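You operate a simulated robot arm through the tools that you are given. There is no shell and no other tool. Be economical: measure what you need, move in short steps, check, and stop when the job is done.

Carry out the task below with a simulated robot arm. There is one attempt and no reset: what you move stays moved.

TASK
Pull the wide drawer open.
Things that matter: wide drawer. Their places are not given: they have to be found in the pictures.

It is judged by the outcome, as a careful person would: the job done as asked, and still so three seconds after it is handed in. It fails if anything else is knocked over, pushed out of place, dropped, spilled or broken.

THE ROBOT
A 6-joint arm with a two-finger parallel gripper, fixed in place. Base frame: the origin is at the foot of the arm, x ahead of it, y to its left, z up. Lengths are in m, angles in rad, forces in N, time in s.
With the tool pointing down near the work surface it reaches from about 0.26 to 0.66 m from the base axis. Its first joint turns from -1.152 to 1.152 rad. Payload 2.9 kg.
Tool frame: the origin (TCP) lies between the finger pads and is the grasp point; the fingertips stand 0.03 m ahead of it; z points along the fingers, y is the line along which they close. The gripper opens to 0.11 m. The fingers are 0.02 m wide and 0.01 m thick; the gripper's body (0.048 by 0.112 m) begins 0.055 m behind the TCP.
Orientation is that of the tool frame in the base frame, as [roll, pitch, yaw] about the fixed x, y, z axes, in that order (R = Rz(yaw) Ry(pitch) Rx(roll)). With the fingers straight down and closing along the base's y, the tool's x points along the base's -x, its y along +y and its z along -z.

THE INTERFACE
- The arm moves only by the tool drive_tool. Its arguments are lists of equal length, an entry for each row: "dp": the shift along the tool's x, y, z in m, a list of three; "dr": the turn, a rotation vector about the tool's x, y, z in rad, a list of three; "jaw": the closure, from 0 (fully open) to 1 (shut). In form: {"dp": [[tx, ty, tz], ...], "dr": [[rx, ry, rz], ...], "jaw": [jaw, ...]}. A call has 1 to 8 rows; each row is the pose to reach, as a shift and turn from the pose commanded when the call began, along the tool's axes at that moment. A row lasts 0.2 s, in which the tool goes at most 0.05 m and 0.15 rad; a call with a longer step from one row to the next is refused whole, and so is a gripper value outside its range. A pose out of reach is approached as far as the arm can. The call stops where the force on the tool passes 40 N (or 10 N more than at its start, if that is more) or the arm is blocked; 0.2 s more then pass. The fingers move at their own pace (about 0.108 m/s each) and stop on an object; they squeeze with about 37 N. The grip force told is the motor's: it shows also when the fingers shut on nothing. Time passes only in rows, and 0.2 s behind the last, so rows that repeat a pose let the fingers close. It gives the time, the measured TCP pose, the force on the tool (base axes), the opening and the grip force at its end, in the units of the frame above (readings bear some noise).
- Cameras (640 x 400 px; columns grow to the right, rows downward): "scene" is fixed at [0.0935, 0.4491, 1.3829]; the picture's right is [-0.58, -0.82, 0.00], its down [-0.47, 0.33, -0.82] and it looks along [0.67, -0.47, -0.57] (base axes); focal length 355 px, centre (320, 200). "wrist" rides on the gripper at [-0.036, 0, -0.057] in the tool frame; the picture's right is [0.00, -1.00, 0.00], its down [0.97, 0.00, -0.24] and it looks along [0.24, 0.00, 0.97] (tool axes); focal length 218 px, centre (320, 200).
- snapshot(camera): a new picture of that camera. No time passes.
- pixel_to_xyz(camera, pixels): there is no depth. For up to 12 entries [column, row, z] of the newest picture of that camera ("zoom" is the newest enlarged one), the place [x, y] in the base frame at which the ray of that pixel passes the height z, good to about 0.002 m. No time passes.
- enlarge(camera, box): a new picture of the part [left, top, right, bottom] of that camera's present view, enlarged. No time passes.
- finish_job(): hands the job in; it is judged then, once.

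Work in short steps. Measure before you move; look again where a grasp or a placing could have gone wrong, and mend it. You have 60 turns and 30 pictures in all, the two below and enlarged ones among them. Open the gripper and draw the arm clear of the work before you hand the job in, unless the task says otherwise; then end with one line.

The tools are called after "Call:" by a JSON object that holds its "name" and its "arguments". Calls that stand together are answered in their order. drive_tool: Moves the arm, as the interface text tells. Its arguments: {"type":"object","properties":{"dp":{"type":"array"},"dr":{"type":"array"},"jaw":{"type":"array"}},"required":["dp","dr","jaw"]} The other tools are called the same way: snapshot (camera) takes a picture; pixel_to_xyz (camera, pixels) gives the place at which the rays of pixels pass given heights; enlarge (camera, box) takes an enlarged picture of a part of a camera's view; finish_job () hands the job in.

At the start:

```text
t: 0.0
eef_pos: [0.3627, 0.0945, 1.0504]
orientation: [-3.141, -0.001, -3.141]
contact_force: [0.5, 0.1, 0.5]
width: 0.1098
grip_force: 0.0
```

scene: 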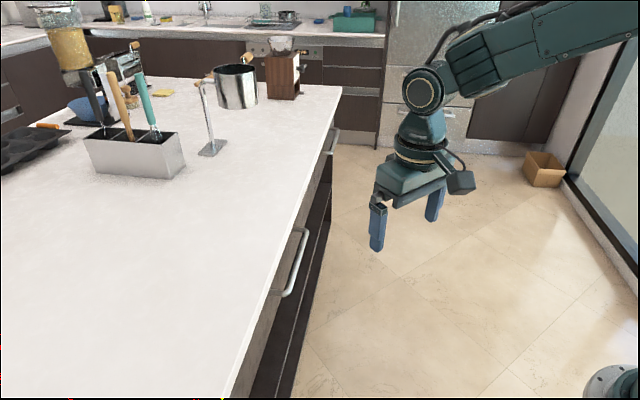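
wrist: 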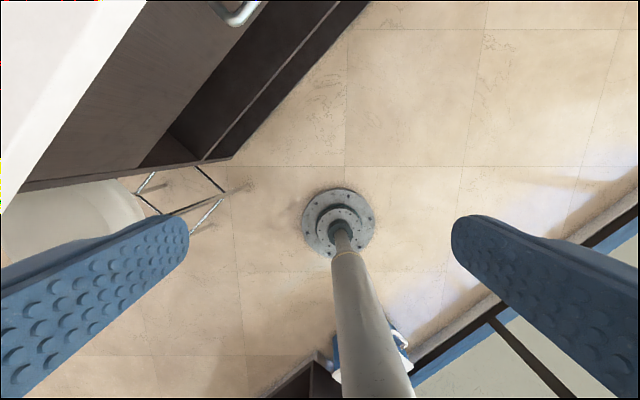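

The scene shows handles at about (297,262) and (334,140) on the counter's front; I look closer.

Call:
{"name": "enlarge", "arguments": {"camera": "scene", "box": [220, 90, 380, 190]}}

Call:
{"name": "enlarge", "arguments": {"camera": "scene", "box": [200, 190, 380, 400]}}

```text
4.00 times, centred on (300, 140) of scene
```

zoom: 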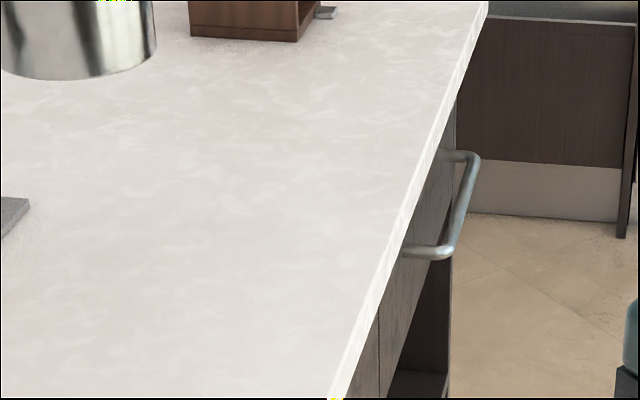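

```text
1.90 times, centred on (290, 295) of scene
```

zoom: 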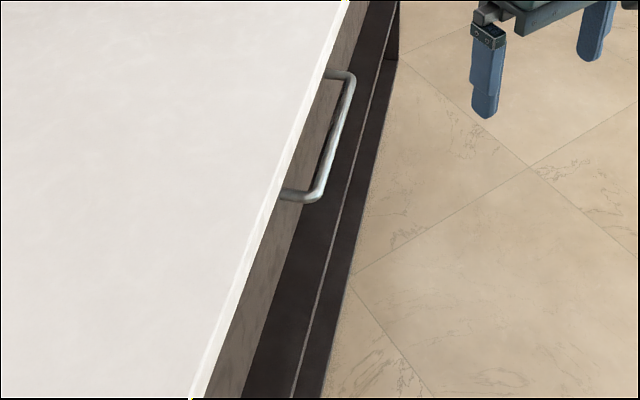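

I locate the counter's edge at z=0.72 and the handles at guessed heights.

Call:
{"name": "snapshot", "arguments": {"camera": "scene"}}

Call:
{"name": "pixel_to_xyz", "arguments": {"camera": "scene", "pixels": [[340, 88, 0.72], [300, 195, 0.72], [222, 398, 0.72], [315, 174, 0.68], [307, 232, 0.62], [307, 232, 0.65], [289, 295, 0.62], [289, 295, 0.65], [338, 130, 0.62], [338, 130, 0.65], [330, 153, 0.62], [330, 153, 0.65]]}}

```text
25 pictures are left
```

scene: 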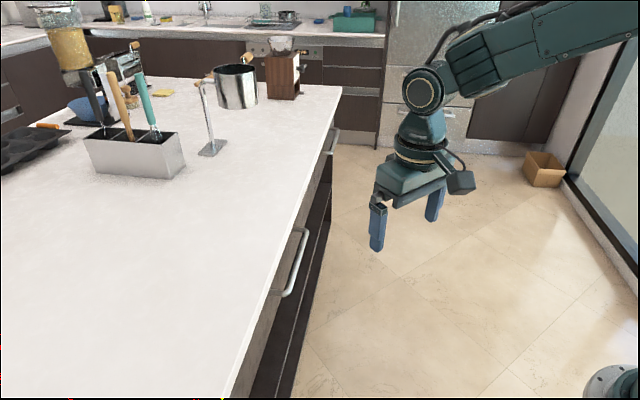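

```text
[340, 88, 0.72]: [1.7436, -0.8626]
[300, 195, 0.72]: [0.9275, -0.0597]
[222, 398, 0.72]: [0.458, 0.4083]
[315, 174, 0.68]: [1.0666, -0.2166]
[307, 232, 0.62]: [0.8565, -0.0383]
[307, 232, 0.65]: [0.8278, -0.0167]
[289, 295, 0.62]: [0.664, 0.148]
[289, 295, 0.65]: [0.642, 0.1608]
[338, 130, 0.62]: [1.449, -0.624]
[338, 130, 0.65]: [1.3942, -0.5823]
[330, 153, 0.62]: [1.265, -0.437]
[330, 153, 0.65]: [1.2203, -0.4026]
```

The counter front runs at 45° (x+y≈0.867); the near handle spans roughly (0.65,0.15) to (0.84,-0.03). I turn the tool to face the front horizontally with the fingers closing vertically, in the free air where it is.

Call:
{"name": "drive_tool", "arguments": {"dp": [[0, 0, 0], [0, 0, 0], [0, 0, 0], [0, 0, 0], [0, 0, 0], [0, 0, 0], [0, 0, 0], [0, 0, 0]], "dr": [[-0.1235, -0.0511, 0.0511], [-0.247, -0.1022, 0.1022], [-0.3705, -0.1533, 0.1533], [-0.494, -0.2043, 0.2043], [-0.6175, -0.2554, 0.2554], [-0.741, -0.3065, 0.3065], [-0.8645, -0.3576, 0.3576], [-0.988, -0.4087, 0.4087]], "jaw": [0, 0, 0, 0, 0, 0, 0, 0]}}

Call:
{"name": "drive_tool", "arguments": {"dp": [[0, 0, 0], [0, 0, 0], [0, 0, 0], [0, 0, 0]], "dr": [[-0.1235, -0.0511, 0.0511], [-0.247, -0.1022, 0.1022], [-0.3705, -0.1533, 0.1533], [-0.494, -0.2043, 0.2043]], "jaw": [0, 0, 0, 0]}}

```text
t: 1.8
eef_pos: [0.3631, 0.0953, 1.0499]
orientation: [2.085, 0.144, 2.602]
contact_force: [0.8, -0.5, -0.2]
width: 0.1099
grip_force: 0.0
```

```text
t: 2.8
eef_pos: [0.3927, 0.0867, 1.0653]
orientation: [1.682, 0.03, 2.391]
contact_force: [-0.3, -0.8, 0.8]
width: 0.11
grip_force: 0.1
out of reach, approached as far as the arm can: row 2, 3, 4
```

Nearly there; this spot is too close in for the full turn, so I move down and to the right (tool -x, -y), away from the counter edge, and then look.

Call:
{"name": "drive_tool", "arguments": {"dp": [[-0.02, -0.03, 0], [-0.04, -0.06, 0], [-0.06, -0.09, 0], [-0.08, -0.12, 0], [-0.1, -0.15, 0], [-0.12, -0.18, 0], [-0.14, -0.21, 0], [-0.16, -0.24, 0]], "dr": [[0, 0, 0], [0, 0, 0], [0, 0, 0], [0, 0, 0], [0, 0, 0], [0, 0, 0], [0, 0, 0], [0, 0, 0]], "jaw": [0, 0, 0, 0, 0, 0, 0, 0]}}

Call:
{"name": "snapshot", "arguments": {"camera": "wrist"}}

Call:
{"name": "snapshot", "arguments": {"camera": "scene"}}

```text
t: 4.6
eef_pos: [0.4961, -0.0451, 0.8306]
orientation: [1.681, 0.031, 2.392]
contact_force: [0.2, 0.1, -0.5]
width: 0.11
grip_force: 0.0
out of reach, approached as far as the arm can: row 2, 3, 4
```

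```text
24 pictures are left
```

wrist: 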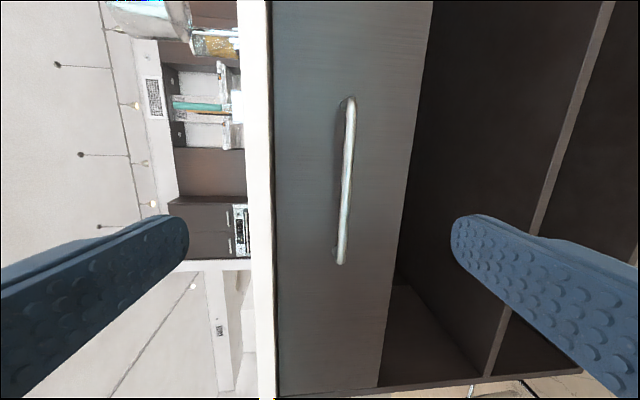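

```text
23 pictures are left
```

scene: 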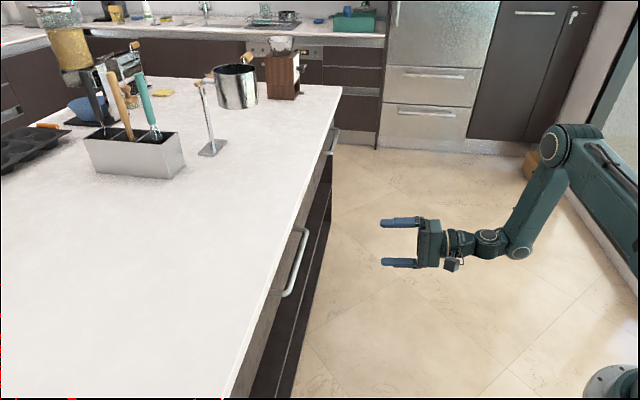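

The wrist view shows the handle from (350,98) to (340,262). I triangulate its ends with the scene rays.

Call:
{"name": "pixel_to_xyz", "arguments": {"camera": "wrist", "pixels": [[350, 103, 0.6], [350, 103, 0.65], [350, 103, 0.7], [342, 258, 0.6], [342, 258, 0.65], [342, 258, 0.7], [347, 180, 0.65], [347, 180, 0.7], [270, 200, 0.72], [262, 390, 0.72], [380, 387, 0.6]]}}

Call:
{"name": "pixel_to_xyz", "arguments": {"camera": "scene", "pixels": [[307, 232, 0.6], [307, 232, 0.64], [307, 232, 0.68], [289, 295, 0.6], [289, 295, 0.64], [289, 295, 0.68]]}}

Call:
{"name": "enlarge", "arguments": {"camera": "wrist", "box": [240, 60, 440, 300]}}

```text
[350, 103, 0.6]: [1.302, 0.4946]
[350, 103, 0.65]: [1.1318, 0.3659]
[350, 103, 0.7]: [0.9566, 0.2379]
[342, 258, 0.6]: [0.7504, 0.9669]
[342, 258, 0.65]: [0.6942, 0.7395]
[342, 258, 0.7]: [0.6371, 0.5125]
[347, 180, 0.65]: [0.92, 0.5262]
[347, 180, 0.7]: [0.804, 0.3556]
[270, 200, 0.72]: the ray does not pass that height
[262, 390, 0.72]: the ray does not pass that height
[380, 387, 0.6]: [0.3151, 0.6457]
```

```text
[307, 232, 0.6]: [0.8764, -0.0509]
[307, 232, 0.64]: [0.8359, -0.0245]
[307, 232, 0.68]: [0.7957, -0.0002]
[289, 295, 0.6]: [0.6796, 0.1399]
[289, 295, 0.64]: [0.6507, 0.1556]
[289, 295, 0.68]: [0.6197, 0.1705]
```

```text
1.67 times, centred on (340, 180) of wrist
```

zoom: 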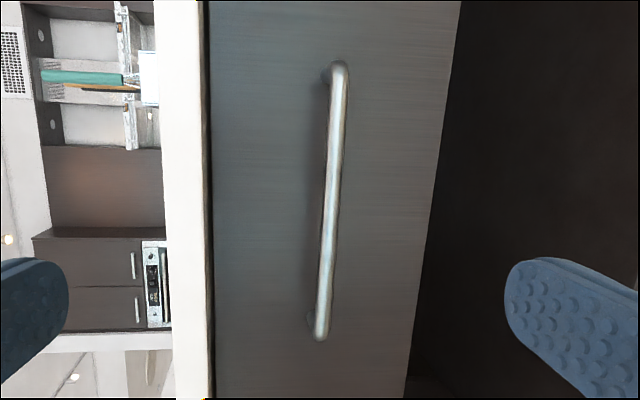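

Triangulation agrees on a handle at z≈0.77, ends about (0.71,0.053) and (0.556,0.20), centre about (0.634,0.127). I level the tool and go to a pre-grasp point about 0.12 m in front of it.

Call:
{"name": "drive_tool", "arguments": {"dp": [[0.005, -0.011, 0.027], [0.01, -0.022, 0.053], [0.016, -0.033, 0.08], [0.021, -0.044, 0.107], [0.021, -0.044, 0.107]], "dr": [[-0.03, -0.009, 0.008], [-0.06, -0.018, 0.016], [-0.09, -0.027, 0.024], [-0.11, -0.036, 0.031], [-0.11, -0.036, 0.031]], "jaw": [0, 0, 0, 0, 0]}}

Call:
{"name": "snapshot", "arguments": {"camera": "wrist"}}

Call:
{"name": "snapshot", "arguments": {"camera": "scene"}}

```text
t: 5.8
eef_pos: [0.5807, 0.0417, 0.773]
orientation: [1.591, 0.003, 2.355]
contact_force: [0.8, 0.5, 0.0]
width: 0.1101
grip_force: 0.0
out of reach, approached as far as the arm can: row 1, 2, 3, 4, 5
```

```text
21 pictures are left
```

wrist: 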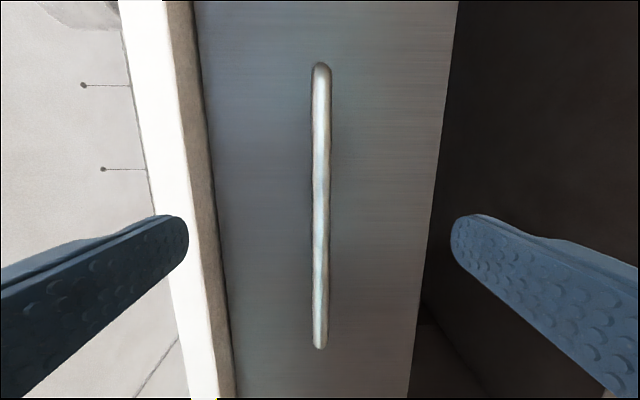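

```text
20 pictures are left
```

scene: 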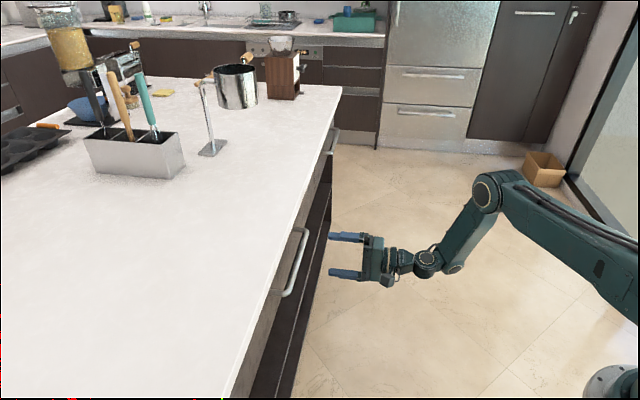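

The handle is centred at column 320, about 0.10 m ahead of the TCP. I close the jaw partway and advance 0.085 m.

Call:
{"name": "drive_tool", "arguments": {"dp": [[0, 0, 0.02], [0, 0, 0.04], [0, 0, 0.06], [0, 0, 0.075], [0, 0, 0.085]], "dr": [[0, 0, 0], [0, 0, 0], [0, 0, 0], [0, 0, 0], [0, 0, 0]], "jaw": [0.3, 0.4, 0.4, 0.4, 0.4]}}

Call:
{"name": "snapshot", "arguments": {"camera": "wrist"}}

```text
t: 7.0
eef_pos: [0.6418, 0.1022, 0.7713]
orientation: [1.568, 0.003, 2.354]
contact_force: [0.4, -0.7, 0.5]
width: 0.0658
grip_force: 0.0
```

```text
19 pictures are left
```

wrist: 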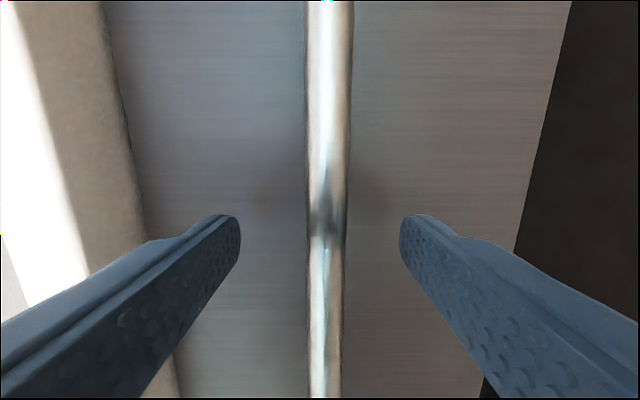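

The handle (column 327) lies between the fingers; I close on it, lowering 2 mm to centre.

Call:
{"name": "drive_tool", "arguments": {"dp": [[0, -0.002, 0.004], [0, -0.002, 0.004], [0, -0.002, 0.004], [0, -0.002, 0.004]], "dr": [[0, 0, 0], [0, 0, 0], [0, 0, 0], [0, 0, 0]], "jaw": [0.6, 1, 1, 1]}}

```text
t: 8.0
eef_pos: [0.6432, 0.1058, 0.7704]
orientation: [1.572, 0.003, 2.355]
contact_force: [1.4, -0.3, 0.6]
width: 0.0136
grip_force: 44.8
```

Width 0.0136 with grip force: the handle is held. I pull straight back in small steps.

Call:
{"name": "drive_tool", "arguments": {"dp": [[0, 0, -0.01], [0, 0, -0.025], [0, 0, -0.04], [0, 0, -0.055], [0, 0, -0.07], [0, 0, -0.085], [0, 0, -0.1]], "dr": [[0, 0, 0], [0, 0, 0], [0, 0, 0], [0, 0, 0], [0, 0, 0], [0, 0, 0], [0, 0, 0]], "jaw": [1, 1, 1, 1, 1, 1, 1]}}

Call:
{"name": "snapshot", "arguments": {"camera": "scene"}}

```text
t: 9.6
eef_pos: [0.584, 0.0417, 0.7696]
orientation: [1.574, 0.0, 2.371]
contact_force: [-23.9, 27.0, 15.1]
width: 0.0138
grip_force: 45.0
out of reach, approached as far as the arm can: row 6, 7
```

```text
18 pictures are left
```

scene: 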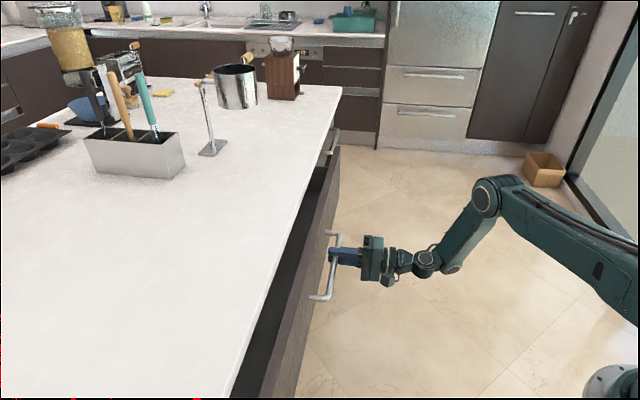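

The drawer has come out about 0.09 m, but the level wrist reaches a limit. I let the tool tilt downward about the bar's axis to get more room, then pull on.

Call:
{"name": "drive_tool", "arguments": {"dp": [[0, 0, 0], [0, 0, 0], [0, 0, 0], [0, 0, 0]], "dr": [[0.08, -0.005, 0], [0.16, -0.01, 0], [0.24, -0.015, 0], [0.3, -0.015, 0]], "jaw": [1, 1, 1, 1]}}

```text
t: 10.6
eef_pos: [0.5866, 0.038, 0.7742]
orientation: [1.862, 0.003, 2.346]
contact_force: [-16.0, 16.3, 23.0]
width: 0.0138
grip_force: 45.4
```

Tilt accepted. I keep pulling horizontally (in the tilted frame), with a 4 mm sideways shift to ease the lateral load.

Call:
{"name": "drive_tool", "arguments": {"dp": [[0.002, 0, 0], [0.004, -0.004, -0.014], [0.004, -0.0086, -0.0287], [0.004, -0.0129, -0.0431], [0.004, -0.0172, -0.0575]], "dr": [[0, 0, 0], [0, 0, 0], [0, 0, 0], [0, 0, 0], [0, 0, 0]], "jaw": [1, 1, 1, 1, 1]}}

Call:
{"name": "snapshot", "arguments": {"camera": "wrist"}}

```text
t: 11.8
eef_pos: [0.5428, -0.006, 0.7742]
orientation: [1.863, 0.01, 2.332]
contact_force: [14.7, -15.2, 23.7]
width: 0.0138
grip_force: 44.7
```

```text
17 pictures are left
```

wrist: 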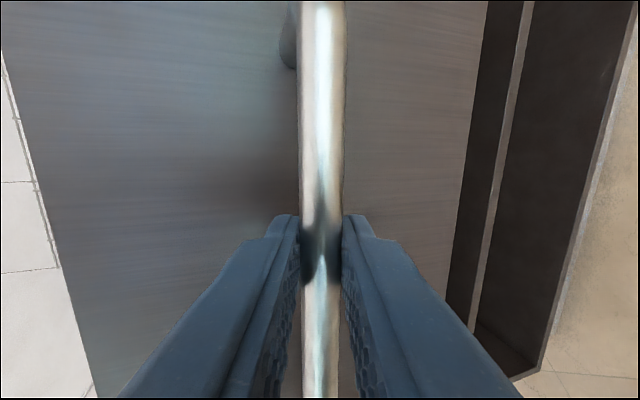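

Opened about 0.15 m now. I continue another 0.07 m, easing sideways and up slightly.

Call:
{"name": "drive_tool", "arguments": {"dp": [[-0.002, 0.002, -0.001], [-0.002, -0.002, -0.015], [-0.002, -0.0066, -0.0297], [-0.002, -0.0109, -0.0441], [-0.002, -0.0152, -0.0585], [-0.002, -0.019, -0.071]], "dr": [[0.03, 0.01, 0], [0.05, 0.015, 0], [0.08, 0.015, 0], [0.1, 0.015, 0], [0.12, 0.015, 0], [0.15, 0.015, 0]], "jaw": [1, 1, 1, 1, 1, 1]}}

Call:
{"name": "snapshot", "arguments": {"camera": "scene"}}

```text
t: 13.2
eef_pos: [0.492, -0.0574, 0.7743]
orientation: [2.017, 0.003, 2.353]
contact_force: [10.5, -9.0, 18.3]
width: 0.0136
grip_force: 44.8
```

```text
16 pictures are left
```

scene: 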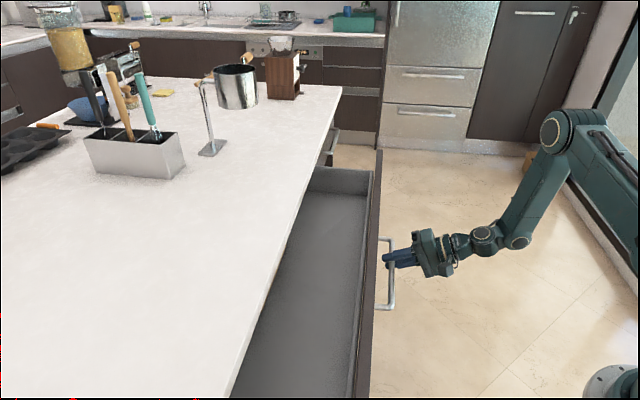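

Drawer is out about 0.22 m. I pull a bit further, to make it clearly open.

Call:
{"name": "drive_tool", "arguments": {"dp": [[-0.001, 0.001, -0.001], [-0.001, -0.0055, -0.0145], [-0.001, -0.012, -0.028], [-0.001, -0.0185, -0.0415], [-0.001, -0.025, -0.055], [-0.001, -0.0315, -0.0685]], "dr": [[0.03, 0, 0], [0.06, 0, 0], [0.09, 0, 0], [0.12, 0, 0], [0.15, 0, 0], [0.18, 0, 0]], "jaw": [1, 1, 1, 1, 1, 1]}}

```text
t: 14.6
eef_pos: [0.4374, -0.1101, 0.776]
orientation: [2.192, -0.001, 2.354]
contact_force: [4.9, -5.5, 31.0]
width: 0.0137
grip_force: 44.8
```

Opened about 0.30 m. I open the fingers a little, then back off along the tool axis.

Call:
{"name": "drive_tool", "arguments": {"dp": [[0, 0, 0], [0, 0, 0], [0, 0, 0], [0, 0, -0.015], [0, 0, -0.035], [0, 0, -0.06], [0, 0, -0.09]], "dr": [[0, 0, 0], [0, 0, 0], [0, 0, 0], [0, 0, 0], [0, 0, 0], [0, 0, 0], [0, 0, 0]], "jaw": [0.8, 0.68, 0.68, 0.68, 0.68, 0.6, 0.5]}}

Call:
{"name": "snapshot", "arguments": {"camera": "scene"}}

Call:
{"name": "snapshot", "arguments": {"camera": "wrist"}}

```text
t: 16.2
eef_pos: [0.3836, -0.1605, 0.8269]
orientation: [2.201, 0.0, 2.357]
contact_force: [-0.3, -0.1, -0.2]
width: 0.0549
grip_force: 0.1
```

```text
15 pictures are left
```

scene: 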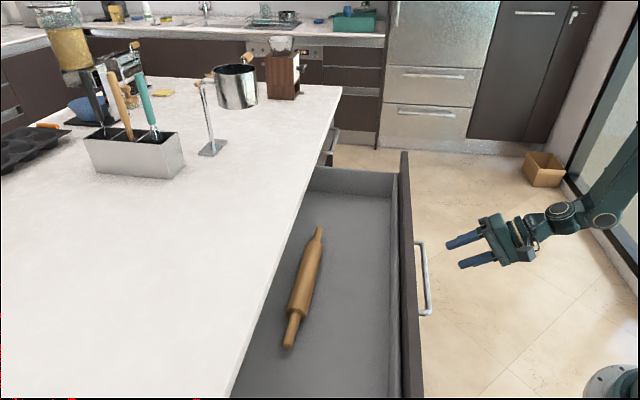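

```text
14 pictures are left
```

wrist: 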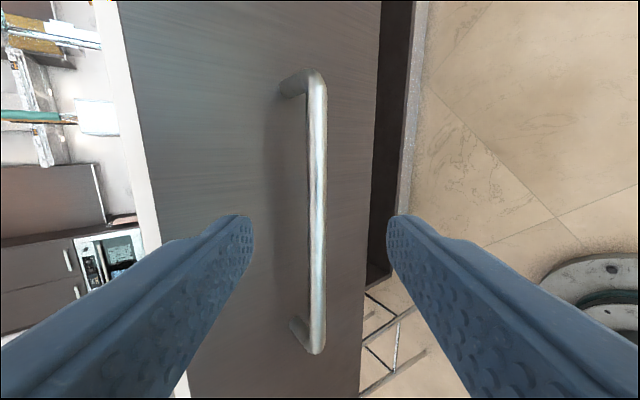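

The drawer stands well open with the handle released. I raise the arm clear, open fully and check that it stays.

Call:
{"name": "drive_tool", "arguments": {"dp": [[0, 0.02, -0.018], [0, 0.04, -0.036], [0, 0.06, -0.054], [0, 0.08, -0.07], [0, 0.08, -0.07]], "dr": [[0, 0, 0], [0, 0, 0], [0, 0, 0], [0, 0, 0], [0, 0, 0]], "jaw": [0.2, 0, 0, 0, 0]}}

Call:
{"name": "snapshot", "arguments": {"camera": "scene"}}

```text
t: 17.4
eef_pos: [0.379, -0.1668, 0.9325]
orientation: [2.201, 0.002, 2.355]
contact_force: [0.0, 0.0, -0.4]
width: 0.1098
grip_force: 0.1
```

```text
13 pictures are left
```

scene: 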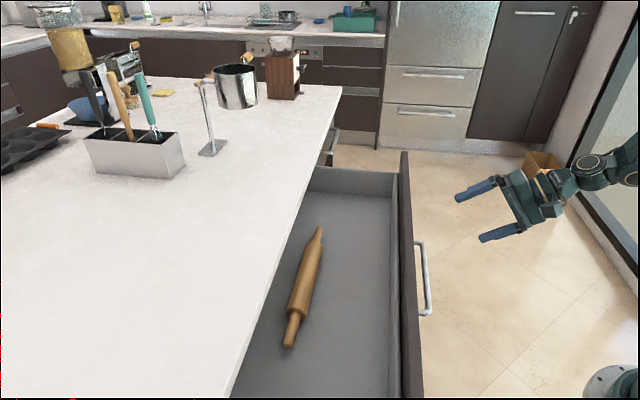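

The drawer is still open, nothing else has moved, and the arm is clear, so I hand the job in.

Call:
{"name": "finish_job", "arguments": {}}

```text
The job is handed in.
```

I pulled the wide drawer open about 0.30 m. It stayed open after I let go of the handle, and nothing else in view moved.
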